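You operate a simulated robot arm through the tools that you are given. There is no shell and no other tool. Be economical: measure what you need, move in short steps, check, and stop when the job is done.

The job below is to be done with a simulated two-armed robot. You get a single attempt, and the scene is never put back.

TASK
Give screws three and four two strokes of grease each and run it in.
Fine: choose the screw on the grease dial; then speed switch to slow and jog up to the top stop.

It is judged by the outcome, as a careful person would: the job done as asked, and still so three seconds after it is handed in. It fails if anything else is knocked over, pushed out of place, dropped, spilled or broken.

THE ROBOT
Two 7-joint arms with fingered hands on one trunk, on a carriage that runs on a rail from [-1502, -29] to [378, 7] (x, y) and turns from -2.531 to 3.264 rad about z. Base frame: it is fixed where the carriage stands at the start and does not move with it; the origin is on the floor, on the carriage's upright axis, x ahead of it, y to its left, z up. Readings come in mm, rad, newtons and seconds.
The left shoulder is at the start at [70, 188, 1182], the right one opposite. With the tool pointing down near the work surface each hand reaches from about 100 to 820 mm from the robot's upright axis, wherever it stands, measured 20 degrees to its own side. Places, roughly: carriage four [3100, -500, 1300]; carriage one [1100, -500, 1300]; carriage three [3100, -1600, 1300]; carriage two [1100, -1600, 1300]; grease dial [800, 700, 800]; grease lever [800, 600, 900]; hand wheel [900, 300, 900]; jog down button [900, 300, 1200]; jog up button [900, 300, 1200]; lift power switch [1000, 600, 1400]; red stop [800, -400, 1300]; screw four [3300, -500, 1200]; screw one [900, -500, 1200]; screw three [3300, -1600, 1200]; screw two [900, -1600, 1200]; speed switch [1000, 500, 1200]. Payload 4 kg a hand.
The TCP of each hand is the grasp point between the finger pads, 26 mm short of the fingertips. In the tool frame z runs along the fingers and y along their closing line. The gripper opens to 132 mm. The gripper's body begins 73 mm behind the TCP. The gripper is a hand of 4 fingers: y runs from the thumb to the fingers, the wrist lies at [0, 0, -224] in the tool frame, and closing takes about 1.5 s.
Orientation is that of the tool frame in the base frame, as [roll, pitch, yaw] about the fixed x, y, z axes, in that order (R = Rz(yaw) Ry(pitch) Rx(roll)). With the fingers straight down and closing along the base's y, the tool's x points along the base's -x, its y along +y and its z along -z.

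THE INTERFACE
- The arms move only by the tool servo_tool. It takes "left_rows", "right_rows" or both (then of equal length, played together; a hand with none holds still); each is a list of rows, each a list of 6 numbers: the shift along the base's x, y, z in mm, then the turn, a rotation vector about the base's x, y, z in rad. In form: [[tx, ty, tz, wx, wy, wz], ...]. A call has 1 to 10 rows; each row shifts and turns the commanded pose from where the row before left it. "left_jaw" and "right_jaw" are, for a hand that has rows, the opening, from 0 (shut) to 1 (fully open), set as the call begins (left out, the last holds). Each row takes 0.2 s and may step no farther than 50 mm and 0.15 rad from the row before; otherwise, or with a gripper value out of range, the whole call is refused. A pose out of reach is approached as far as the arm can. The call stops where the force on the tool passes 40 N (or 10 N more than at its start, if that is more) or the arm is blocked; 0.2 s more then pass. The fingers move at their own pace (about 72 mm/s each) and stop on an object; they squeeze with about 32 N. The grip force told is the motor's: it shows also when the fingers shut on nothing. Time passes only in rows, and 0.2 s behind the last, so rows that do not move let the fingers close. The reply holds the time, the measured pose of the TCP, the force on the tool along the base axes, the opening and the grip force, in the units named above and with some noise, with the torque about the TCP (base axes, N m) and any sound that the robot's microphone picked up, and new pictures: "pictures" is both (left out), scene, wrist or none (wrist: the cameras of the hands that moved).
- Cameras (640 x 400 px; columns grow to the right, rows downward): "scene" is now at [123.9, 56.1, 1453.4]; the picture's right is [0.60, -0.80, 0.00], its down [-0.11, -0.08, -0.99] and it looks along [0.79, 0.60, -0.13] (base axes); focal length 259 px, centre (320, 200). "left" rides on the left gripper at [-73, 6, -94] in its tool frame; the picture's right is [-0.08, -1.00, 0.00], its down [0.79, -0.06, -0.62] and it looks along [0.61, -0.05, 0.79] (tool axes); focal length 230 px, centre (320, 200). "right" rides on the right gripper at [73, 6, -94] in its tool frame; the picture's right is [-0.08, 1.00, 0.00], its down [-0.79, -0.06, -0.62] and it looks along [-0.61, -0.05, 0.79] (tool axes); focal length 230 px, centre (320, 200).
- slide_trunk(by): slides the trunk up (or, below 0, down) by that many mm; the arms and the scene camera ride with it, the base frame stays. It gives what a move gives, with no picture.
- base_move(legs): drives the robot by 1 to 6 legs, each [ahead, left, turn to the left] in mm, mm and rad, along the robot's own axes; the way and the turn of a leg run together, so that a leg with both is an arc; at most 1500 mm and 3.142 rad a leg. The arms and the cameras ride along, it lands a little off, and it stops where it bumps. It keeps to its track: a leg is cut to what the track allows. It gives what a move gives, and a new picture of the scene camera.
- finger_targets(finger1, finger2, finger3, thumb_bend, hand): sets how far each is bent, from 0 (flat) to 1 (curled in); at 0.3 the hand is open as for a grip, at 0.7 the pads meet at the TCP. One left out holds its place. A second passes; each finger stops where it meets its share of the squeeze, and holds until it gets a number again. A gripper value or a shape takes the hand back. It gives what a move gives, with no picture; readings hold the bend of each and the force on the fingers (four entries, about 0 where the hand has none), thumb and palm.
- grasp_type(shape, hand): the hand has 4 fingers and takes this shape, open, in about a second: jaw (thumb against the fingers, like two jaws); tri (thumb and two fingers); tip (a fingertip pinch); poke (one finger out to press); point (the index stretched); flat (the hand flat); cup (the hand cupped); fist (a fist). The gripper value then closes the fingers along that shape, each until it touches; the sizes above hold for jaw. It gives what a move gives, with no picture.
- head_to(pan, tilt): turns the head with the scene camera to pan (to the left, within 1.501 rad either way) and tilt (down, from -0.506 to 1.204), counted from straight ahead of the robot. It gives what a move gives, and a new picture of the scene camera.
- probe_pixels(camera, pixels): for up to 12 pixels [column, row] of the newest picture of that camera ("zoom" is the newest enlarged one), the place [x, y, z] in the base frame of the surface seen there, good to about 2 mm. It takes no simulated time.
- enlarge(camera, box): a new picture of the part [left, top, right, bottom] of that camera's present view, enlarged. It takes no simulated time.
- sign_off(): hands the job in; it is judged then, once.

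Go step by step. Measure first, check grasps and placings, and put right what went wrong. The budget is 80 turns and 260 pictures, counting those below and the enlarged ones. Unless the task says otherwise, let go and move clear before handing in, and close with one line.

The tools are called as a command line: name --argument value ..., lists and objects as JSON in quotes. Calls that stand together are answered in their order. servo_tool: Moves the arms, as the interface text tells. Its arguments: {"type":"object","properties":{"left_rows":{"type":"array"},"left_jaw":{"type":"number"},"right_rows":{"type":"array"},"right_jaw":{"type":"number"},"pictures":{"type":"string","enum":["both","scene","wrist","none"]}},"required":[]} The other tools are called the same way: slide_trunk (by) slides the trunk up or down; grasp_type (shape, hand) gives the hand a shape; finger_targets (finger1, finger2, finger3, thumb_bend, hand) moves the fingers one by one; base_move (legs) drives the base; head_to (pan, tilt) turns the head that bears the scene camera; probe_pixels (camera, pixels) gives the place of the surface under pixels of a picture; enlarge (camera, box) takes an enlarged picture of a part of a camera's view; sign_off () hands the job in.

At the start:

```text
time_s: 0.0
left_eef_pos: [323.6, 406.2, 1430.8]
left_orientation: [3.141, 0.001, -3.141]
left_ft_force: [-0.3, -0.2, -0.3]
left_torque: [0.01, -0.03, 0.01]
left_width: 132.0
left_finger_force: 0.0
left_shape: jaw
left_bend: [0.3, 0.3, 0.3, 0.3]
left_finger forces: [0.1, 0.0, 0.0, 0.0, 0.1, 0.1]
right_eef_pos: [481.8, 59.2, 1399.0]
right_orientation: [-3.14, 0.0, -3.141]
right_ft_force: [1.0, -0.3, -0.2]
right_torque: [-0.05, -0.01, -0.03]
right_width: 131.9
right_finger_force: 0.1
right_shape: jaw
right_bend: [0.3, 0.3, 0.3, 0.3]
right_finger forces: [0.0, 0.0, 0.0, 0.1, 0.0, 0.1]
trunk travel left (down, up): [-659.0, 281.0]
robot x, y, heading: [0.1, 0.4, -0.004]
head pan, tilt: [0.648, 0.133]
```

scene: 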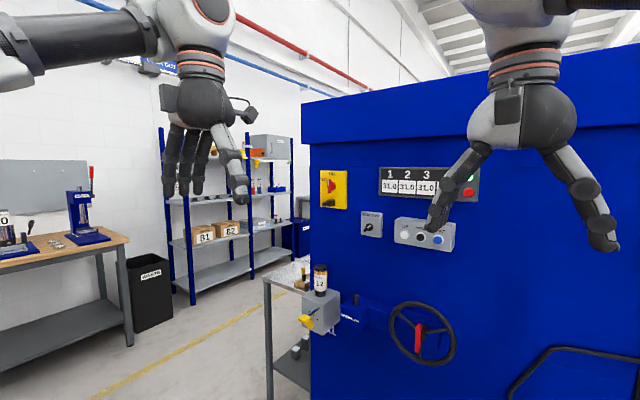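
right: 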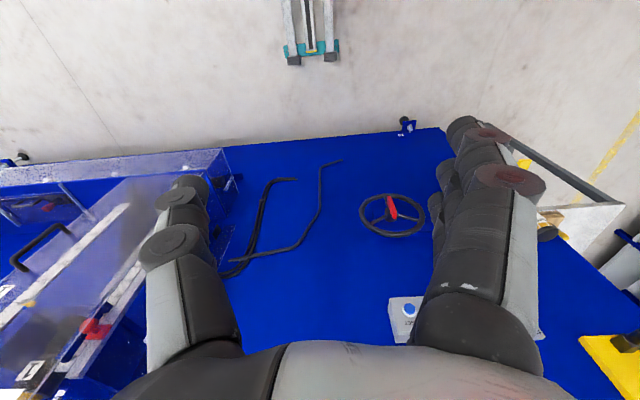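
left: 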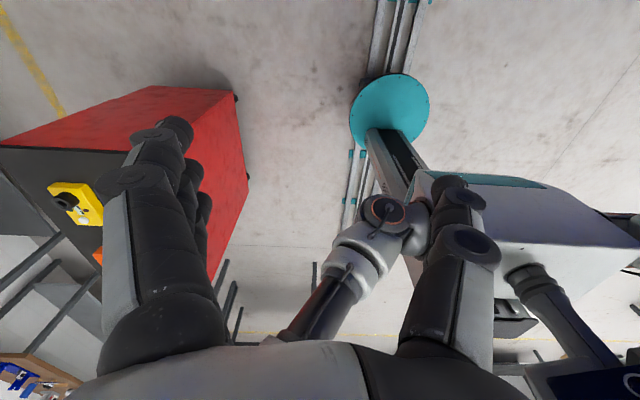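

The scene shows the lift panel: a display at (420,185), speed switch at (371,224), jog buttons at (423,233), and the grease unit at (320,310). I'll enlarge these to read the labels.

enlarge --camera "scene" --box '[310, 155, 490, 265]'

enlarge --camera "scene" --box '[270, 250, 470, 375]'

probe_pixels --camera "scene" --pixels '[[371, 225], [404, 235], [421, 237], [438, 239], [332, 190], [320, 280], [306, 322], [330, 315], [418, 335], [468, 191], [455, 240]]'

```text
3.56 times, centred on (400, 210) of scene
```

zoom: 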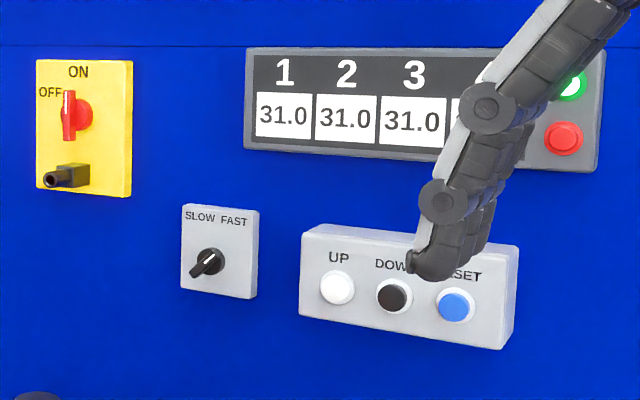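

```text
3.20 times, centred on (370, 312) of scene
```

zoom: 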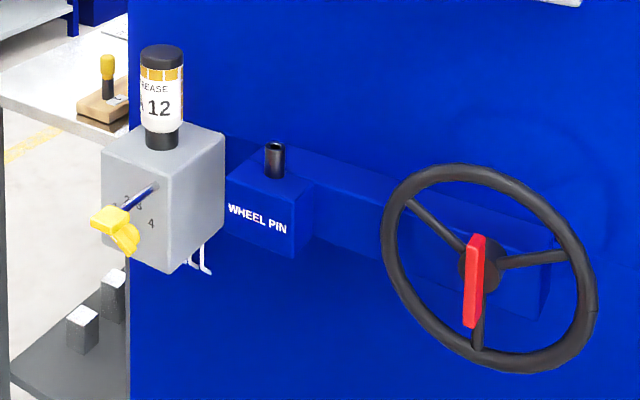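

```text
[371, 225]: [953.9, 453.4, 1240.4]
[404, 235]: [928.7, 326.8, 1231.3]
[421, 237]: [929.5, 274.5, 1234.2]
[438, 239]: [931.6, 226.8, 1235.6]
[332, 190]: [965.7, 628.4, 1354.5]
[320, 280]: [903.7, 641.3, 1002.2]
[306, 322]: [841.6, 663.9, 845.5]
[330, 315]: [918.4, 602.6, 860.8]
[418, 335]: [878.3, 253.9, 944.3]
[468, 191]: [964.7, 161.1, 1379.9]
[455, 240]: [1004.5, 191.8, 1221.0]
```

The display hides number 4, and the grease dial needs a closer look. I'll look around with the head first.

head_to --pan -0.3 --tilt 0.2

head_to --pan 1.3 --tilt 0.4

```text
time_s: 1.2
left_eef_pos: [324.1, 407.4, 1431.3]
left_orientation: [3.141, 0.001, -3.141]
left_ft_force: [0.5, -0.4, -0.3]
left_torque: [-0.04, -0.01, 0.0]
left_width: 132.0
left_finger_force: 0.1
left_shape: jaw
left_bend: [0.3, 0.3, 0.3, 0.3]
left_finger forces: [0.0, 0.1, 0.0, 0.0, 0.0, 0.1]
right_eef_pos: [480.1, 59.0, 1397.9]
right_orientation: [-3.141, 0.0, -3.14]
right_ft_force: [0.0, -1.1, 0.2]
right_torque: [0.01, -0.01, 0.0]
right_width: 132.2
right_finger_force: 0.0
right_shape: jaw
right_bend: [0.3, 0.3, 0.3, 0.3]
right_finger forces: [0.0, 0.0, 0.0, 0.0, 0.1, 0.0]
trunk travel left (down, up): [-659.0, 281.0]
robot x, y, heading: [3.6, 1.2, -0.0]
head pan, tilt: [-0.3, 0.201]
```

scene: 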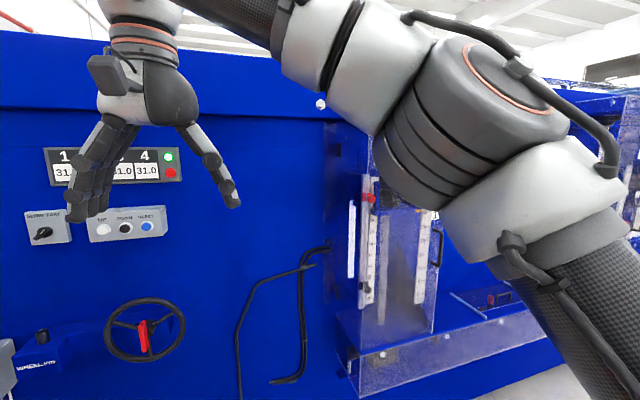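

```text
time_s: 2.9
left_eef_pos: [322.3, 406.4, 1431.3]
left_orientation: [-3.141, 0.001, -3.141]
left_ft_force: [1.1, 0.4, 0.1]
left_torque: [0.04, 0.0, -0.04]
left_width: 132.0
left_finger_force: 0.0
left_shape: jaw
left_bend: [0.3, 0.3, 0.3, 0.3]
left_finger forces: [0.0, 0.0, 0.0, 0.0, 0.0, 0.0]
right_eef_pos: [480.2, 59.8, 1399.1]
right_orientation: [3.141, -0.001, -3.141]
right_ft_force: [-0.4, 0.6, 0.1]
right_torque: [0.01, 0.02, 0.02]
right_width: 132.0
right_finger_force: 0.0
right_shape: jaw
right_bend: [0.3, 0.3, 0.3, 0.3]
right_finger forces: [0.0, 0.1, 0.0, 0.0, 0.0, 0.0]
trunk travel left (down, up): [-659.0, 281.0]
robot x, y, heading: [-0.8, 3.9, -0.005]
head pan, tilt: [1.3, 0.4]
```

scene: 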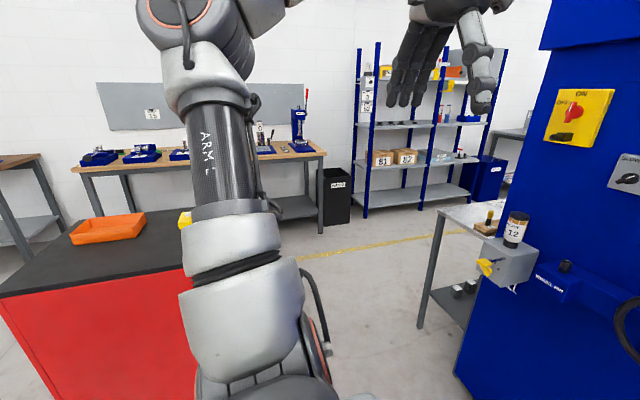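

Only the far view of the grease unit is available from here. I'll pull the right hand back and drive ahead 300 mm with a small left turn to look closer.

servo_tool --right_rows '[[-40, -40, 0, 0, 0, 0], [-40, -40, 0, 0, 0, 0], [-40, -40, 0, 0, 0, 0], [-40, -40, 0, 0, 0, 0]]' --pictures "none"

base_move --legs '[[300, 0, 0], [0, 0, 0.4]]'

head_to --pan 0.4 --tilt 0.65

```text
refused: row 1 steps farther than a row can; nothing moved
```

```text
time_s: 6.2
left_eef_pos: [441.3, 507.1, 1431.3]
left_orientation: [3.141, -0.001, -2.733]
left_ft_force: [0.2, 0.0, 0.1]
left_torque: [0.0, -0.03, -0.01]
left_width: 131.8
left_finger_force: 0.0
left_shape: jaw
left_bend: [0.3, 0.3, 0.3, 0.3]
left_finger forces: [0.0, 0.0, 0.1, 0.1, 0.0, 0.0]
right_eef_pos: [723.8, 251.0, 1399.6]
right_orientation: [3.141, 0.0, -2.73]
right_ft_force: [-1.0, 0.3, -0.1]
right_torque: [0.0, 0.01, -0.02]
right_width: 131.8
right_finger_force: 0.2
right_shape: jaw
right_bend: [0.3, 0.3, 0.3, 0.3]
right_finger forces: [0.1, 0.0, 0.1, 0.0, 0.0, 0.0]
trunk travel left (down, up): [-659.0, 281.0]
robot x, y, heading: [306.0, 6.9, 0.409]
head pan, tilt: [1.3, 0.4]
```

scene: 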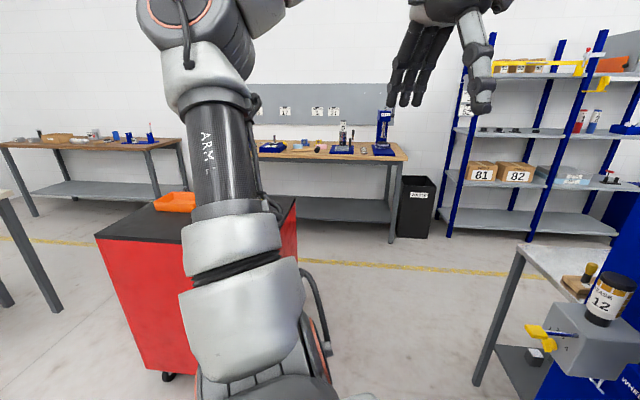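

```text
time_s: 7.4
left_eef_pos: [440.5, 507.5, 1432.3]
left_orientation: [-3.141, 0.0, -2.732]
left_ft_force: [-0.7, 0.5, 0.0]
left_torque: [0.01, 0.02, 0.01]
left_width: 131.7
left_finger_force: 0.1
left_shape: jaw
left_bend: [0.3, 0.3, 0.3, 0.3]
left_finger forces: [0.0, 0.0, 0.1, 0.0, 0.0, 0.0]
right_eef_pos: [722.1, 251.5, 1398.0]
right_orientation: [3.141, 0.001, -2.73]
right_ft_force: [-0.5, 0.6, 0.0]
right_torque: [0.02, 0.05, 0.05]
right_width: 131.9
right_finger_force: 0.1
right_shape: jaw
right_bend: [0.3, 0.3, 0.3, 0.3]
right_finger forces: [0.0, 0.1, 0.0, 0.0, 0.0, 0.0]
trunk travel left (down, up): [-659.0, 281.0]
robot x, y, heading: [300.7, 6.6, 0.41]
head pan, tilt: [0.4, 0.649]
```

scene: 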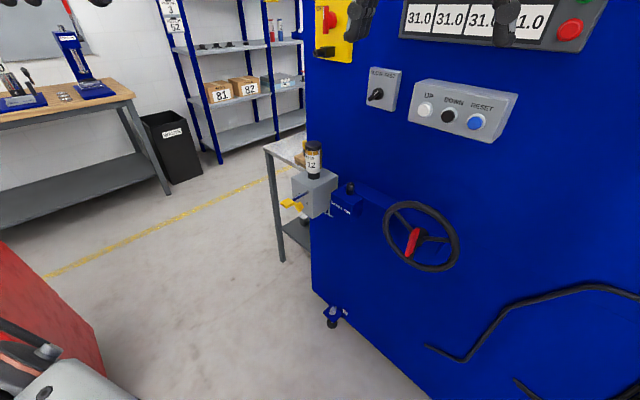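

The drive worked and no contact was felt. I'll enlarge the grease unit at (312,190), the wheel and the panel.

enlarge --camera "scene" --box '[270, 130, 366, 230]'

enlarge --camera "scene" --box '[300, 0, 620, 200]'

probe_pixels --camera "scene" --pixels '[[377, 95], [425, 109], [448, 115], [476, 122], [289, 203], [297, 206], [312, 190], [300, 182], [322, 195], [313, 150], [412, 240]]'

```text
4.00 times, centred on (318, 180) of scene
```

zoom: 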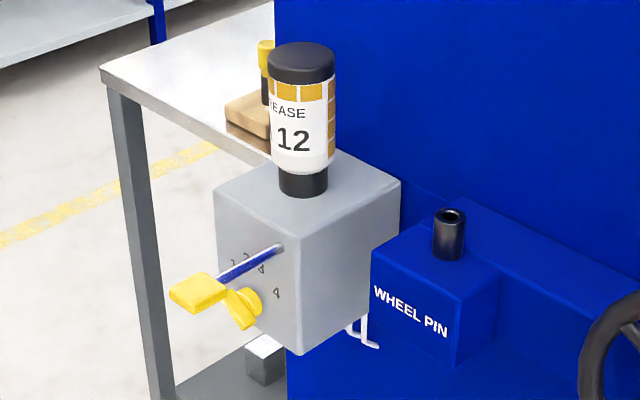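

```text
2.00 times, centred on (460, 100) of scene
```

zoom: 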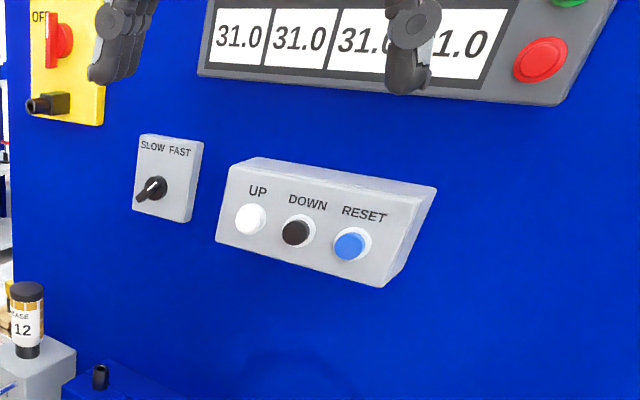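

```text
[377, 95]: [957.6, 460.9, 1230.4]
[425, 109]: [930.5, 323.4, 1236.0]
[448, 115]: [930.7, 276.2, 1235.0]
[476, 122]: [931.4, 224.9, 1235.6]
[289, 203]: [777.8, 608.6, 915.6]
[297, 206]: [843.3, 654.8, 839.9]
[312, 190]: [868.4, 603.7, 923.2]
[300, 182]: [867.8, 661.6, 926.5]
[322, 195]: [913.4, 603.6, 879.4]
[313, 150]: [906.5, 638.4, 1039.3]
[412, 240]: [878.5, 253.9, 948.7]
```

The lever is a rod with a yellow handle at (290,203), and the dial pointer sits behind it. I'll turn the left hand to point forward with its camera on top, then look from close up.

servo_tool --left_rows '[[16, 7, -22, 0.058, -0.133, 0], [16, 7, -22, 0.058, -0.133, 0], [16, 7, -22, 0.058, -0.133, 0], [16, 7, -22, 0.058, -0.133, 0], [16, 7, -22, 0.058, -0.133, 0], [16, 7, -22, 0.058, -0.133, 0], [16, 7, -22, 0.058, -0.133, 0], [16, 7, -22, 0.058, -0.133, 0], [16, 7, -22, 0.058, -0.133, 0], [16, 7, -22, 0.058, -0.133, 0]]' --pictures "none"

servo_tool --left_rows '[[16, 7, -22, 0.048, -0.11, 0], [10, 7, -22, 0, 0, -0.137], [10, 7, -22, 0, 0, -0.137], [0, 7, -22, 0, 0, -0.137], [0, 0, 0, 0, 0, 0]]'

```text
time_s: 9.6
left_eef_pos: [602.6, 576.5, 1209.7]
left_orientation: [-3.139, 1.447, -2.73]
left_ft_force: [-0.2, -0.2, 0.6]
left_torque: [0.0, 0.01, -0.01]
left_width: 132.0
left_finger_force: 0.2
left_shape: jaw
left_bend: [0.3, 0.3, 0.3, 0.3]
left_finger forces: [0.0, 0.0, 0.0, 0.0, 0.0, 0.0]
right_eef_pos: [724.2, 253.6, 1396.1]
right_orientation: [-3.141, 0.0, -2.731]
right_ft_force: [1.4, 0.6, -0.1]
right_torque: [-0.02, 0.01, 0.02]
right_width: 132.3
right_finger_force: 0.0
right_shape: jaw
right_bend: [0.3, 0.3, 0.3, 0.3]
right_finger forces: [0.0, 0.0, 0.0, 0.0, 0.0, 0.0]
trunk travel left (down, up): [-659.0, 281.0]
robot x, y, heading: [302.6, 9.4, 0.406]
head pan, tilt: [0.4, 0.649]
```

```text
time_s: 10.8
left_eef_pos: [630.6, 606.5, 1128.8]
left_orientation: [1.318, 1.568, 1.314]
left_ft_force: [-0.7, -0.6, -0.2]
left_torque: [-0.02, -0.03, 0.01]
left_width: 132.2
left_finger_force: 0.1
left_shape: jaw
left_bend: [0.3, 0.3, 0.3, 0.3]
left_finger forces: [0.0, 0.0, 0.1, 0.1, 0.0, 0.0]
left hand out of reach, approached as far as the arm can: row 1
right_eef_pos: [722.6, 250.5, 1399.0]
right_orientation: [3.141, 0.0, -2.732]
right_ft_force: [0.6, -0.5, 0.0]
right_torque: [-0.02, 0.02, -0.02]
right_width: 132.0
right_finger_force: 0.1
right_shape: jaw
right_bend: [0.3, 0.3, 0.3, 0.3]
right_finger forces: [0.1, 0.0, 0.0, 0.1, 0.0, 0.1]
trunk travel left (down, up): [-659.0, 281.0]
robot x, y, heading: [305.9, 10.9, 0.409]
head pan, tilt: [0.4, 0.649]
```

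scene: 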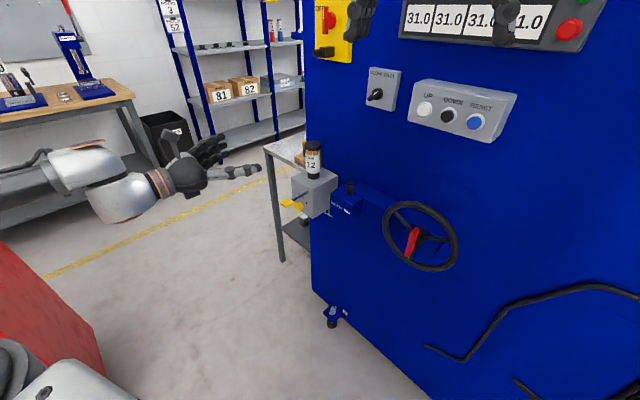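
left: 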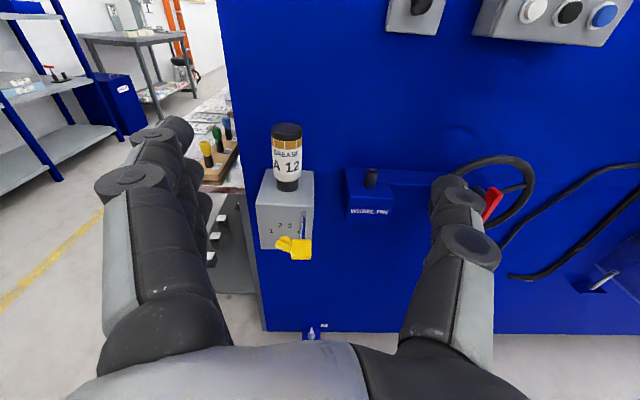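

The left camera sees the grease unit clearly at (285,215). I'll enlarge it, the wheel, and the speed switch.

enlarge --camera "left" --box '[240, 110, 336, 270]'

enlarge --camera "left" --box '[330, 130, 550, 270]'

enlarge --camera "scene" --box '[355, 55, 410, 120]'

probe_pixels --camera "left" --pixels '[[281, 243], [296, 249], [287, 241], [308, 248], [302, 225], [270, 200], [308, 205], [280, 225], [371, 180], [271, 231], [288, 225], [294, 229]]'

```text
2.50 times, centred on (288, 190) of left
```

zoom: 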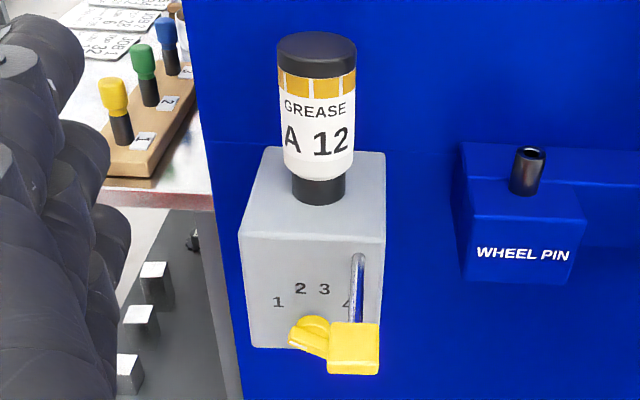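

```text
2.86 times, centred on (440, 200) of left
```

zoom: 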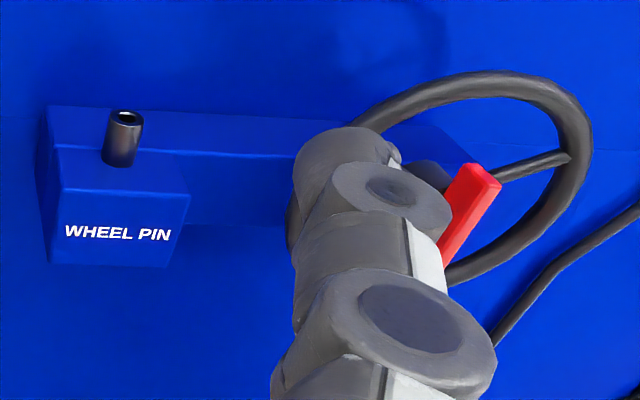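

```text
6.15 times, centred on (382, 88) of scene
```

zoom: 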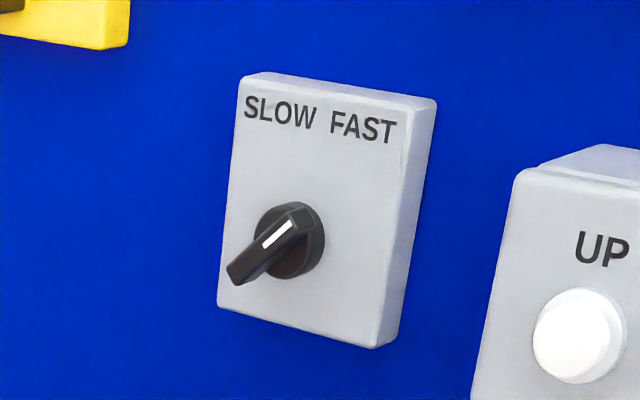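

```text
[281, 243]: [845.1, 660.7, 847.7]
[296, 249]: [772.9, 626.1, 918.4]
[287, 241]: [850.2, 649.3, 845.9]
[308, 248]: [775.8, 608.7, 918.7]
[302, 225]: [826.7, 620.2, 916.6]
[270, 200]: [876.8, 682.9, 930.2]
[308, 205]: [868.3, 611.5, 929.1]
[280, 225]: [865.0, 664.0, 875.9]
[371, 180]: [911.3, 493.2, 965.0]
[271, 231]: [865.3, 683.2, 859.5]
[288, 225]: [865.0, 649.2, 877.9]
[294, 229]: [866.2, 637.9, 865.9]
```

The dial numbers 1 to 4 arc above the yellow pointer near (285,245), but the view is too steep to read it. I'll pull the right hand back, lower the trunk 300 mm, and pitch the left hand up for a frontal view.

servo_tool --right_rows '[[-30, -25, 0, 0, 0, 0], [-30, -25, 0, 0, 0, 0], [-30, -25, 0, 0, 0, 0], [-30, -25, 0, 0, 0, 0], [-30, -25, 0, 0, 0, 0], [-30, -25, 0, 0, 0, 0]]' --left_rows '[[-10, 9, 10, 0, -0.13, 0], [-10, 9, 10, 0, -0.13, 0], [-10, 9, 10, 0, -0.13, 0], [-10, 9, 10, 0, -0.13, 0], [0, 9, 0, 0, 0, 0], [0, 9, 0, 0, 0, 0]]' --pictures "none"

slide_trunk --by -260

servo_tool --left_rows '[[0, 0, -10, 0, 0, 0], [0, 0, 0, 0, 0, 0]]'

```text
time_s: 12.2
left_eef_pos: [590.8, 661.2, 1166.6]
left_orientation: [0.005, 1.05, 0.006]
left_ft_force: [0.1, -0.6, 0.1]
left_torque: [-0.01, 0.01, 0.01]
left_width: 131.7
left_finger_force: 0.0
left_shape: jaw
left_bend: [0.3, 0.3, 0.3, 0.3]
left_finger forces: [0.0, 0.0, 0.0, 0.1, 0.1, 0.0]
right_eef_pos: [544.7, 97.9, 1399.1]
right_orientation: [3.14, 0.002, -2.734]
right_ft_force: [-1.2, -0.7, -0.1]
right_torque: [-0.01, 0.02, -0.02]
right_width: 131.9
right_finger_force: 0.0
right_shape: jaw
right_bend: [0.3, 0.3, 0.3, 0.3]
right_finger forces: [0.1, 0.1, 0.1, 0.0, 0.0, 0.0]
trunk travel left (down, up): [-659.0, 281.0]
robot x, y, heading: [306.1, 2.9, 0.412]
head pan, tilt: [0.4, 0.649]
```

```text
time_s: 14.9
left_eef_pos: [592.3, 661.5, 905.9]
left_orientation: [0.003, 1.05, 0.004]
left_ft_force: [-0.3, 0.8, 0.2]
left_torque: [0.02, -0.01, 0.03]
left_width: 131.9
left_finger_force: 0.0
left_shape: jaw
left_bend: [0.3, 0.3, 0.3, 0.3]
left_finger forces: [0.0, 0.1, 0.1, 0.0, 0.1, 0.0]
right_eef_pos: [545.3, 98.6, 1139.2]
right_orientation: [3.142, -0.001, -2.732]
right_ft_force: [0.2, -0.1, -0.1]
right_torque: [0.01, -0.03, 0.0]
right_width: 131.9
right_finger_force: 0.1
right_shape: jaw
right_bend: [0.3, 0.3, 0.3, 0.3]
right_finger forces: [0.0, 0.0, 0.0, 0.1, 0.0, 0.0]
trunk travel left (down, up): [-399.0, 541.0]
robot x, y, heading: [305.2, 7.9, 0.405]
head pan, tilt: [0.4, 0.649]
```

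```text
time_s: 15.5
left_eef_pos: [591.2, 661.2, 896.5]
left_orientation: [0.004, 1.051, 0.005]
left_ft_force: [-0.4, 0.1, -0.2]
left_torque: [0.0, 0.01, 0.0]
left_width: 132.2
left_finger_force: 0.0
left_shape: jaw
left_bend: [0.3, 0.3, 0.3, 0.3]
left_finger forces: [0.1, 0.0, 0.1, 0.0, 0.0, 0.0]
right_eef_pos: [544.6, 101.0, 1137.9]
right_orientation: [-3.141, -0.001, -2.731]
right_ft_force: [0.3, -0.6, -0.7]
right_torque: [-0.01, 0.0, 0.02]
right_width: 131.8
right_finger_force: 0.2
right_shape: jaw
right_bend: [0.3, 0.3, 0.3, 0.3]
right_finger forces: [0.0, 0.0, 0.0, 0.0, 0.0, 0.1]
trunk travel left (down, up): [-399.0, 541.0]
robot x, y, heading: [309.0, 5.6, 0.406]
head pan, tilt: [0.4, 0.649]
```

scene: 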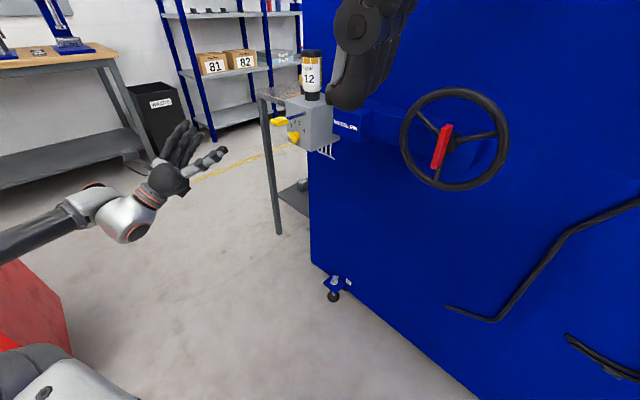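
left: 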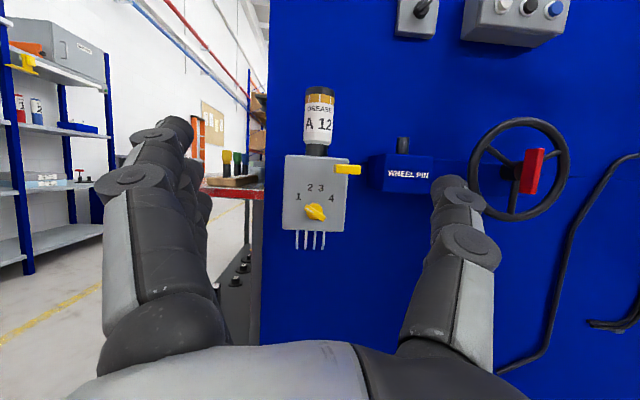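

Frontal view of the dial is now at (315,212). I'll enlarge it.

enlarge --camera "left" --box '[275, 145, 371, 255]'

probe_pixels --camera "left" --pixels '[[309, 207], [315, 212], [321, 216], [341, 169], [355, 170], [299, 197], [310, 188], [320, 188], [331, 198], [338, 168], [300, 225]]'

enlarge --camera "left" --box '[370, 110, 560, 230]'

```text
3.64 times, centred on (323, 200) of left
```

zoom: 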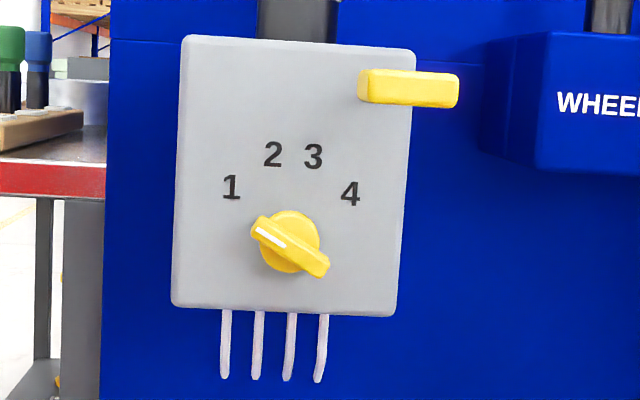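

```text
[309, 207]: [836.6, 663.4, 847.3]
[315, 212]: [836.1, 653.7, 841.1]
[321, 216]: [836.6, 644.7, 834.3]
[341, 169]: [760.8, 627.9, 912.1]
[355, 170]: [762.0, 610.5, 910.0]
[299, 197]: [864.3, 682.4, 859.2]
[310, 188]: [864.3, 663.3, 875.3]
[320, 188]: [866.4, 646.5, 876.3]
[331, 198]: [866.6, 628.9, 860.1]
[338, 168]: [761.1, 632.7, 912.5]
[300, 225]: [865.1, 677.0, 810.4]
```

```text
3.33 times, centred on (465, 170) of left
```

zoom: 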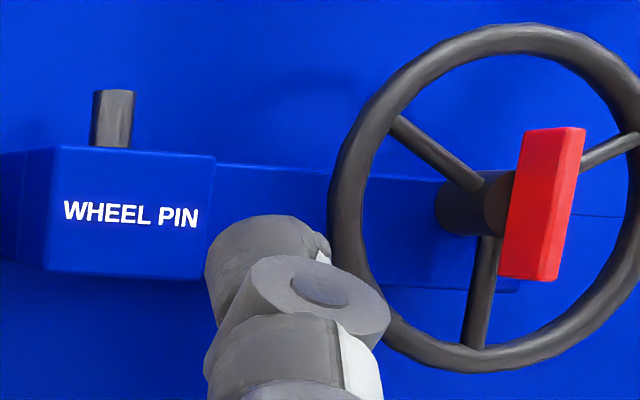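

The white mark on the dial points at 1, so it must turn clockwise to 3 (about 78°), then 4. I'll try the fingertip-pinch shape and see how much room the hand takes.

grasp_type --hand "left" --shape "tip"

servo_tool --left_rows '[[0, 0, 0, 0, 0, 0], [0, 0, 0, 0, 0, 0], [0, 0, 0, 0, 0, 0], [0, 0, 0, 0, 0, 0]]' --left_jaw 0.4

enlarge --camera "scene" --box '[80, 80, 400, 280]'

```text
time_s: 16.4
left_eef_pos: [592.2, 661.3, 895.4]
left_orientation: [0.004, 1.052, 0.002]
left_ft_force: [-0.7, -1.4, -0.4]
left_torque: [0.02, 0.04, 0.01]
left_width: 132.1
left_finger_force: 0.1
left_shape: tip
left_bend: [0.0, 0.3, 0.0, 0.3]
left_finger forces: [0.0, 0.1, 0.0, 0.1, 0.0, 0.0]
right_eef_pos: [545.7, 99.6, 1139.1]
right_orientation: [3.14, 0.0, -2.731]
right_ft_force: [-1.0, 0.6, -0.7]
right_torque: [0.03, 0.02, 0.0]
right_width: 131.9
right_finger_force: 0.0
right_shape: jaw
right_bend: [0.3, 0.3, 0.3, 0.3]
right_finger forces: [0.0, 0.0, 0.1, 0.0, 0.0, 0.0]
trunk travel left (down, up): [-399.0, 541.0]
robot x, y, heading: [303.0, 8.2, 0.406]
head pan, tilt: [0.4, 0.649]
```

```text
time_s: 17.4
left_eef_pos: [591.2, 661.3, 896.5]
left_orientation: [0.003, 1.053, 0.002]
left_ft_force: [0.4, -0.6, 0.3]
left_torque: [0.02, 0.0, 0.03]
left_width: 53.6
left_finger_force: 0.1
left_shape: tip
left_bend: [0.0, 0.73, 0.0, 0.7]
left_finger forces: [0.0, 0.0, 0.0, 0.1, 0.1, 0.0]
right_eef_pos: [544.7, 99.2, 1137.5]
right_orientation: [3.142, 0.002, -2.732]
right_ft_force: [-0.7, 0.3, -0.2]
right_torque: [0.0, -0.04, 0.02]
right_width: 131.7
right_finger_force: 0.1
right_shape: jaw
right_bend: [0.3, 0.3, 0.3, 0.3]
right_finger forces: [0.1, 0.0, 0.1, 0.0, 0.0, 0.1]
trunk travel left (down, up): [-399.0, 541.0]
robot x, y, heading: [304.2, 1.4, 0.41]
head pan, tilt: [0.4, 0.649]
```

scene: 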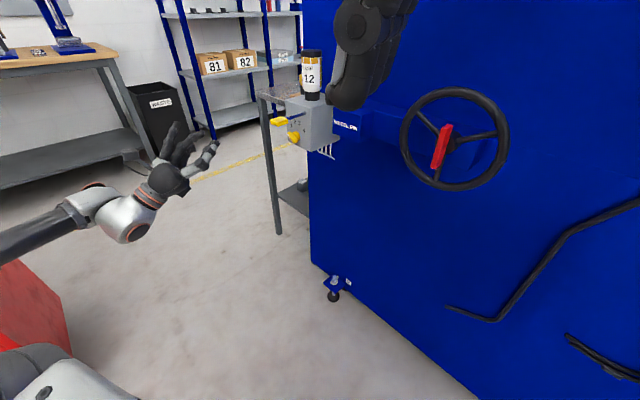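
left: 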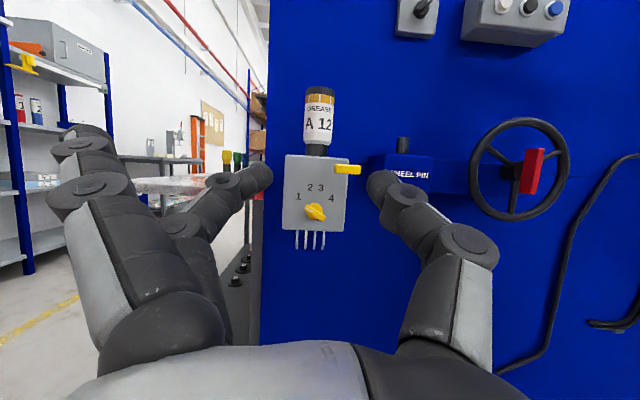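

```text
2.00 times, centred on (240, 180) of scene
```

zoom: 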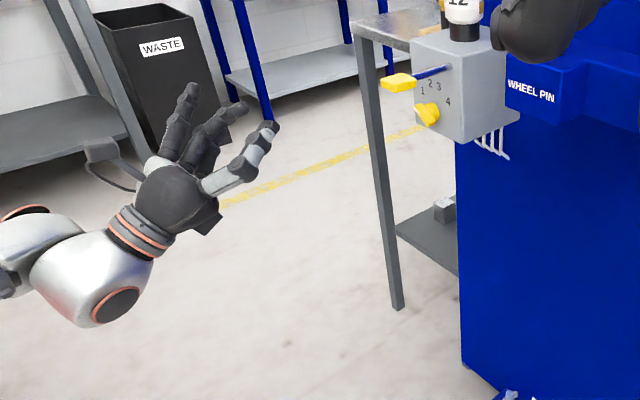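

In the tip shape, fingers 1 and 3 stick straight out and would hit the box. I'll curl them in and pinch with finger 2 and the thumb only.

finger_targets --hand "left" --finger1 1.0 --finger3 1.0 --finger2 0.6 --thumb_bend 0.6

servo_tool --left_rows '[[0, 0, 0, 0, 0, 0]]' --pictures "wrist"

enlarge --camera "scene" --box '[120, 100, 240, 250]'

```text
time_s: 18.4
left_eef_pos: [591.8, 661.9, 896.4]
left_orientation: [0.004, 1.051, 0.004]
left_ft_force: [-0.4, -0.6, 0.5]
left_torque: [0.04, -0.03, 0.04]
left_width: 42.6
left_finger_force: 0.0
left_shape: fingers
left_bend: [1.0, 0.6, 1.0, 0.6]
left_finger forces: [0.0, 0.0, 0.0, 0.0, 0.1, 0.1]
right_eef_pos: [544.6, 99.2, 1138.7]
right_orientation: [3.141, 0.0, -2.731]
right_ft_force: [0.3, 0.4, 0.6]
right_torque: [0.01, -0.03, 0.0]
right_width: 132.1
right_finger_force: 0.0
right_shape: jaw
right_bend: [0.3, 0.3, 0.3, 0.3]
right_finger forces: [0.1, 0.0, 0.1, 0.0, 0.0, 0.0]
trunk travel left (down, up): [-399.0, 541.0]
robot x, y, heading: [306.3, 6.3, 0.408]
head pan, tilt: [0.4, 0.649]
```

```text
time_s: 18.8
left_eef_pos: [591.6, 661.3, 896.3]
left_orientation: [0.004, 1.05, 0.003]
left_ft_force: [-0.4, 0.0, -0.4]
left_torque: [0.0, 0.02, -0.02]
left_width: 42.4
left_finger_force: 0.0
left_shape: fingers
left_bend: [1.0, 0.6, 1.0, 0.6]
left_finger forces: [0.0, 0.1, 0.0, 0.0, 0.0, 0.0]
right_eef_pos: [544.2, 100.4, 1138.0]
right_orientation: [-3.141, 0.0, -2.731]
right_ft_force: [0.1, -0.2, 1.0]
right_torque: [0.02, 0.03, 0.01]
right_width: 131.9
right_finger_force: 0.0
right_shape: jaw
right_bend: [0.3, 0.3, 0.3, 0.3]
right_finger forces: [0.1, 0.0, 0.1, 0.0, 0.0, 0.0]
trunk travel left (down, up): [-399.0, 541.0]
robot x, y, heading: [306.5, 7.7, 0.411]
head pan, tilt: [0.4, 0.649]
```

left: 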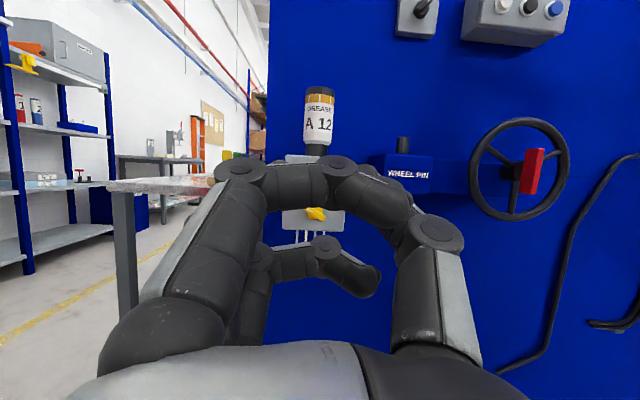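

```text
2.67 times, centred on (180, 175) of scene
```

zoom: 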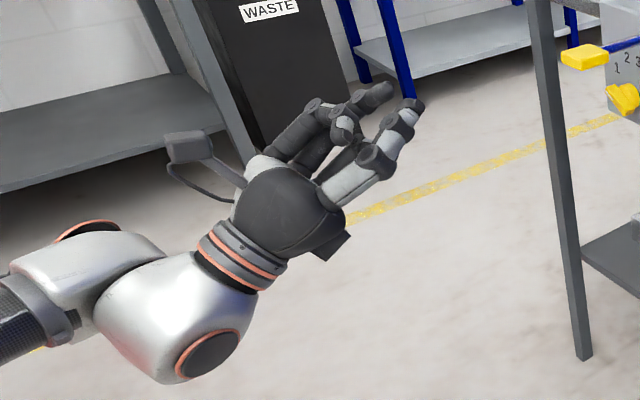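

The curled pinch crosses messily. One stretched finger ("poke") could push the dial bar, the lever, the switch and the button, so I'll try that shape and measure the fingertip.

grasp_type --hand "left" --shape "poke"

servo_tool --left_rows '[[0, 0, 0, 0, 0.12, 0], [0, 0, 0, 0, 0.12, 0], [0, 0, 0, 0, 0.12, 0], [0, 0, 0, 0, 0.12, 0], [0, 0, 0, 0, 0, 0]]'

enlarge --camera "scene" --box '[80, 100, 300, 240]'

```text
time_s: 19.7
left_eef_pos: [591.2, 661.0, 895.9]
left_orientation: [0.003, 1.052, 0.002]
left_ft_force: [0.9, 0.1, -0.3]
left_torque: [-0.01, 0.02, -0.05]
left_width: 0.0
left_finger_force: 0.1
left_shape: poke
left_bend: [1.0, 1.0, 1.0, 0.46]
left_finger forces: [0.1, 0.0, 0.1, 0.0, 0.1, 0.1]
right_eef_pos: [546.0, 101.5, 1139.2]
right_orientation: [3.141, 0.0, -2.731]
right_ft_force: [0.4, 0.3, -0.6]
right_torque: [-0.01, 0.03, -0.01]
right_width: 131.9
right_finger_force: 0.1
right_shape: jaw
right_bend: [0.3, 0.3, 0.3, 0.3]
right_finger forces: [0.0, 0.0, 0.1, 0.0, 0.0, 0.0]
trunk travel left (down, up): [-399.0, 541.0]
robot x, y, heading: [304.5, 6.1, 0.405]
head pan, tilt: [0.4, 0.649]
```

```text
time_s: 20.9
left_eef_pos: [590.4, 661.2, 895.2]
left_orientation: [0.031, 1.531, 0.03]
left_ft_force: [0.4, 0.6, 0.0]
left_torque: [0.02, 0.0, 0.01]
left_width: 0.0
left_finger_force: 0.0
left_shape: poke
left_bend: [1.0, 1.0, 1.0, 0.46]
left_finger forces: [0.0, 0.0, 0.0, 0.1, 0.0, 0.0]
right_eef_pos: [545.1, 100.2, 1137.9]
right_orientation: [-3.141, 0.0, -2.731]
right_ft_force: [-0.2, -0.7, 0.1]
right_torque: [-0.01, 0.01, 0.02]
right_width: 131.9
right_finger_force: 0.1
right_shape: jaw
right_bend: [0.3, 0.3, 0.3, 0.3]
right_finger forces: [0.1, 0.1, 0.0, 0.1, 0.1, 0.0]
trunk travel left (down, up): [-399.0, 541.0]
robot x, y, heading: [305.6, 7.4, 0.412]
head pan, tilt: [0.4, 0.649]
```

scene: 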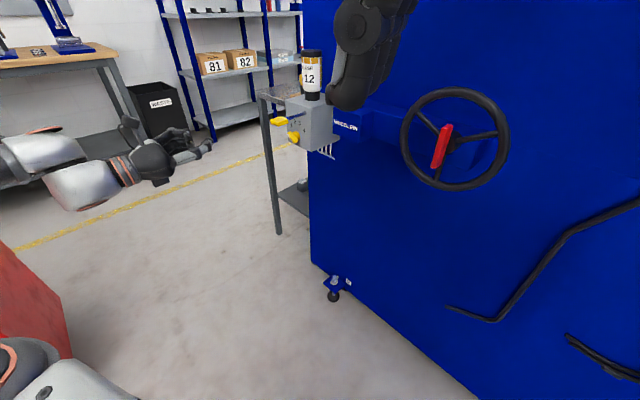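
left: 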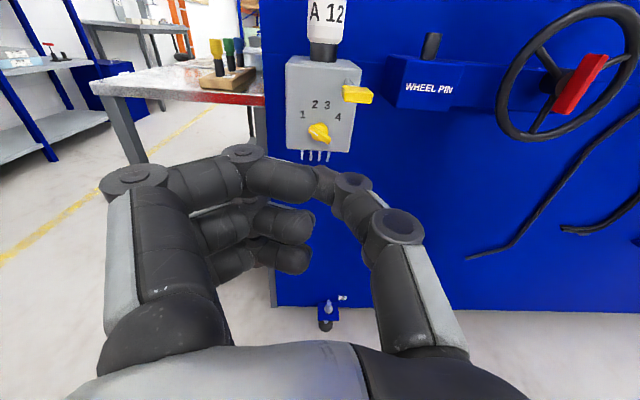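

```text
2.86 times, centred on (190, 170) of scene
```

zoom: 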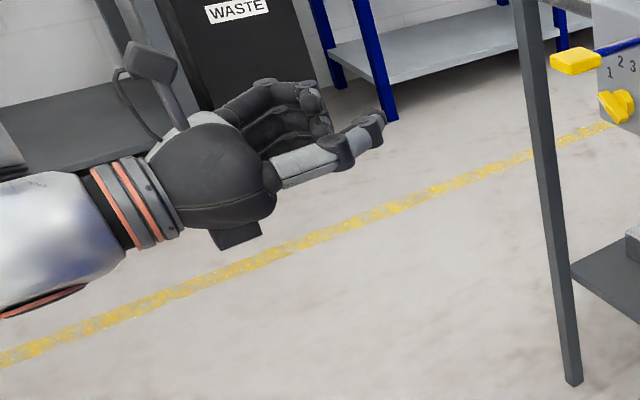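

Poke leaves the fingers fisted with the thumb at 0.46. I'll try "point" instead.

grasp_type --hand "left" --shape "point"

servo_tool --left_rows '[[0, 0, 0, 0, 0, 0]]'

enlarge --camera "scene" --box '[80, 100, 300, 240]'

```text
time_s: 21.8
left_eef_pos: [591.5, 660.9, 895.8]
left_orientation: [0.052, 1.532, 0.051]
left_ft_force: [0.0, -0.4, -1.0]
left_torque: [0.01, -0.02, 0.01]
left_width: 126.0
left_finger_force: 0.0
left_shape: point
left_bend: [0.28, 1.0, 1.0, 0.54]
left_finger forces: [0.0, 0.0, 0.0, 0.1, 0.0, 0.0]
right_eef_pos: [545.0, 99.5, 1138.5]
right_orientation: [3.141, 0.0, -2.733]
right_ft_force: [0.0, -0.4, 0.1]
right_torque: [-0.03, -0.01, 0.0]
right_width: 132.1
right_finger_force: 0.1
right_shape: jaw
right_bend: [0.3, 0.3, 0.3, 0.3]
right_finger forces: [0.1, 0.1, 0.0, 0.1, 0.0, 0.0]
trunk travel left (down, up): [-399.0, 541.0]
robot x, y, heading: [300.8, 8.0, 0.409]
head pan, tilt: [0.4, 0.649]
```

```text
time_s: 22.2
left_eef_pos: [591.3, 660.8, 895.5]
left_orientation: [0.052, 1.531, 0.053]
left_ft_force: [0.1, 0.0, 0.7]
left_torque: [0.05, 0.02, 0.03]
left_width: 126.1
left_finger_force: 0.1
left_shape: point
left_bend: [0.28, 1.0, 1.0, 0.54]
left_finger forces: [0.0, 0.0, 0.1, 0.0, 0.0, 0.0]
right_eef_pos: [544.7, 100.5, 1138.8]
right_orientation: [3.141, 0.0, -2.729]
right_ft_force: [0.7, 0.0, 0.2]
right_torque: [-0.01, 0.0, 0.02]
right_width: 131.9
right_finger_force: 0.1
right_shape: jaw
right_bend: [0.3, 0.3, 0.3, 0.3]
right_finger forces: [0.1, 0.1, 0.1, 0.0, 0.0, 0.0]
trunk travel left (down, up): [-399.0, 541.0]
robot x, y, heading: [306.1, 4.6, 0.403]
head pan, tilt: [0.4, 0.649]
```

scene: 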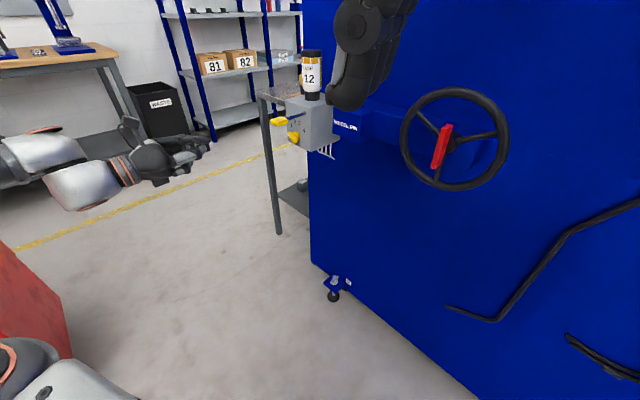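
left: 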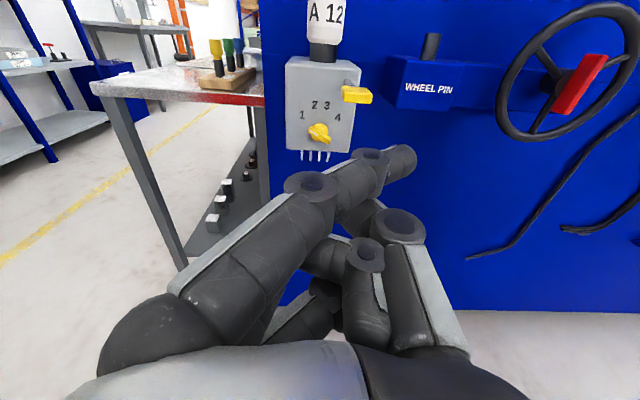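

```text
2.86 times, centred on (190, 170) of scene
```

zoom: 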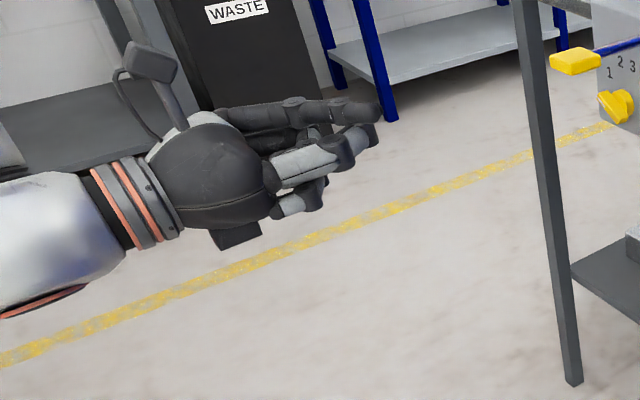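

In "point" the index sticks out alone with its tip near (405,158). I'll probe the tip to get its offset in the tool frame.

probe_pixels --camera "left" --pixels '[[405, 158], [412, 150], [410, 168], [395, 165], [375, 155], [405, 226], [398, 240], [320, 134]]'

enlarge --camera "left" --box '[260, 100, 460, 260]'

```text
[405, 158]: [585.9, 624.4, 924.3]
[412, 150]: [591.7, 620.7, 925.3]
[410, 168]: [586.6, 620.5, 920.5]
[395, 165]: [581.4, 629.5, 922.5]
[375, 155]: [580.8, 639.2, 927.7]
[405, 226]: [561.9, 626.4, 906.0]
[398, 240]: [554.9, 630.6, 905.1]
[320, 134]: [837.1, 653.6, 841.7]
```

```text
2.50 times, centred on (360, 180) of left
```

zoom: 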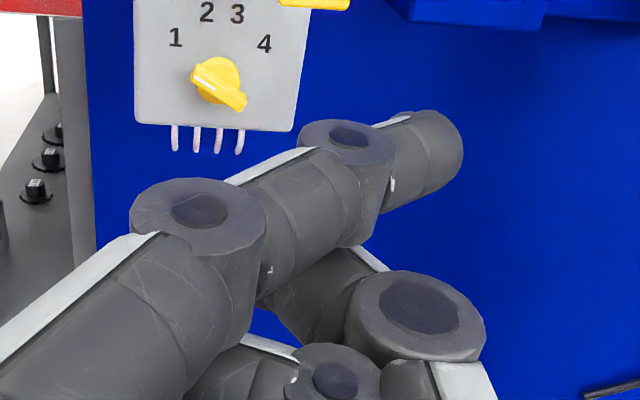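

The index bends about 45° toward the thumb. I'll straighten it with a smaller bend and tuck the thumb.

finger_targets --hand "left" --finger1 0.1 --finger2 1.0 --finger3 1.0 --thumb_bend 1.0

servo_tool --left_rows '[[0, 0, 0, 0, 0, 0]]' --pictures "wrist"

enlarge --camera "scene" --box '[80, 100, 300, 240]'

```text
time_s: 23.2
left_eef_pos: [591.2, 660.4, 895.3]
left_orientation: [0.053, 1.532, 0.053]
left_ft_force: [0.0, 0.0, -0.6]
left_torque: [-0.01, 0.0, 0.0]
left_width: 64.7
left_finger_force: 0.1
left_shape: fingers
left_bend: [0.1, 1.0, 1.0, 0.93]
left_finger forces: [0.0, 0.0, 0.1, 0.0, 0.0, 0.0]
right_eef_pos: [545.5, 99.5, 1138.8]
right_orientation: [3.141, 0.001, -2.731]
right_ft_force: [0.3, -0.4, 0.3]
right_torque: [-0.02, -0.01, 0.03]
right_width: 131.7
right_finger_force: 0.0
right_shape: jaw
right_bend: [0.3, 0.3, 0.3, 0.3]
right_finger forces: [0.1, 0.0, 0.1, 0.1, 0.0, 0.0]
trunk travel left (down, up): [-399.0, 541.0]
robot x, y, heading: [306.6, 7.2, 0.41]
head pan, tilt: [0.4, 0.649]
```

```text
time_s: 23.6
left_eef_pos: [592.3, 661.2, 895.9]
left_orientation: [0.052, 1.531, 0.053]
left_ft_force: [0.3, 0.1, 0.0]
left_torque: [0.0, 0.01, 0.01]
left_width: 64.5
left_finger_force: 0.0
left_shape: fingers
left_bend: [0.1, 1.0, 1.0, 0.93]
left_finger forces: [0.1, 0.0, 0.0, 0.1, 0.0, 0.0]
right_eef_pos: [545.5, 99.8, 1138.5]
right_orientation: [-3.141, 0.002, -2.73]
right_ft_force: [0.2, -0.3, 0.0]
right_torque: [-0.02, 0.03, 0.01]
right_width: 132.0
right_finger_force: 0.2
right_shape: jaw
right_bend: [0.3, 0.3, 0.3, 0.3]
right_finger forces: [0.0, 0.0, 0.1, 0.0, 0.0, 0.1]
trunk travel left (down, up): [-399.0, 541.0]
robot x, y, heading: [304.3, 3.6, 0.408]
head pan, tilt: [0.4, 0.649]
```

left: 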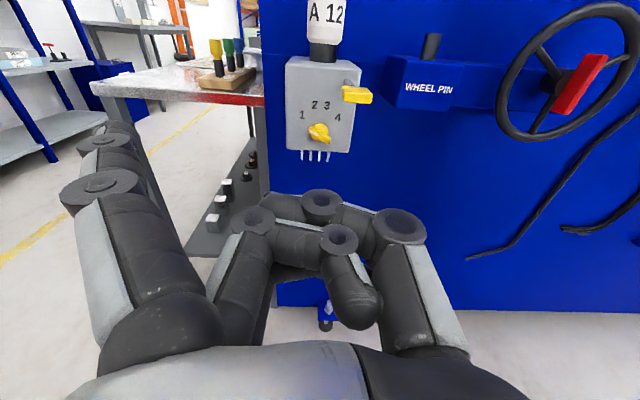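

```text
2.86 times, centred on (190, 170) of scene
```

zoom: 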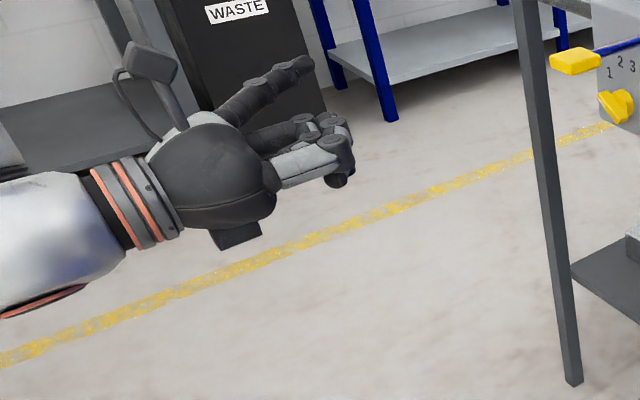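

Now the index is nearly straight and alone, with its tip at (118,128). I'll probe along it.

probe_pixels --camera "left" --pixels '[[118, 126], [122, 124], [112, 122], [128, 135], [104, 140], [100, 182], [110, 240], [400, 226], [335, 240], [365, 295]]'

```text
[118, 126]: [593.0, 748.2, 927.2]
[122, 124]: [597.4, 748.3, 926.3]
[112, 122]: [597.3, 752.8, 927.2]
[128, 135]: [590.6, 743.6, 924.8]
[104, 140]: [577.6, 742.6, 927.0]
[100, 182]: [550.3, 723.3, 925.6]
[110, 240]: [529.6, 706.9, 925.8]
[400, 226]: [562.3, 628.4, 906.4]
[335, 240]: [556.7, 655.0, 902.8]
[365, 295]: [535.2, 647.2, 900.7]
```

At 0.1 the finger points about 32° left. I'll set 0.18 to bring the tip straight ahead.

finger_targets --hand "left" --finger1 0.18

servo_tool --left_rows '[[0, 0, 0, 0, 0, 0]]' --pictures "wrist"

```text
time_s: 24.6
left_eef_pos: [589.6, 660.9, 895.8]
left_orientation: [0.051, 1.531, 0.051]
left_ft_force: [-0.3, 0.4, -0.6]
left_torque: [0.02, -0.03, 0.03]
left_width: 59.4
left_finger_force: 0.0
left_shape: fingers
left_bend: [0.18, 1.0, 1.0, 0.93]
left_finger forces: [0.1, 0.0, 0.0, 0.1, 0.1, 0.2]
right_eef_pos: [545.3, 99.0, 1139.3]
right_orientation: [3.141, 0.0, -2.732]
right_ft_force: [0.4, -0.2, 0.5]
right_torque: [0.01, -0.03, 0.0]
right_width: 131.7
right_finger_force: 0.1
right_shape: jaw
right_bend: [0.3, 0.3, 0.3, 0.3]
right_finger forces: [0.0, 0.0, 0.0, 0.0, 0.0, 0.0]
trunk travel left (down, up): [-399.0, 541.0]
robot x, y, heading: [304.9, 3.1, 0.408]
head pan, tilt: [0.4, 0.649]
```

```text
time_s: 25.0
left_eef_pos: [591.0, 661.4, 895.6]
left_orientation: [0.052, 1.531, 0.053]
left_ft_force: [-0.2, 0.5, 0.0]
left_torque: [-0.01, -0.04, 0.02]
left_width: 59.6
left_finger_force: 0.1
left_shape: fingers
left_bend: [0.18, 1.0, 1.0, 0.93]
left_finger forces: [0.0, 0.0, 0.0, 0.0, 0.1, 0.0]
right_eef_pos: [544.6, 100.1, 1137.8]
right_orientation: [3.141, 0.001, -2.731]
right_ft_force: [-0.9, 0.9, -0.5]
right_torque: [0.03, 0.0, -0.02]
right_width: 131.9
right_finger_force: 0.0
right_shape: jaw
right_bend: [0.3, 0.3, 0.3, 0.3]
right_finger forces: [0.1, 0.0, 0.0, 0.1, 0.1, 0.1]
trunk travel left (down, up): [-399.0, 541.0]
robot x, y, heading: [308.7, 5.2, 0.412]
head pan, tilt: [0.4, 0.649]
```

left: 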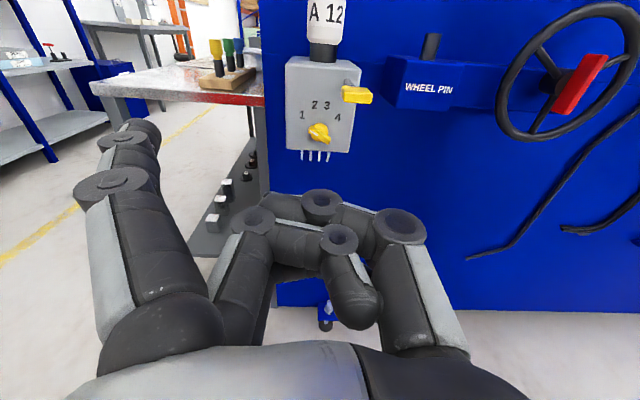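

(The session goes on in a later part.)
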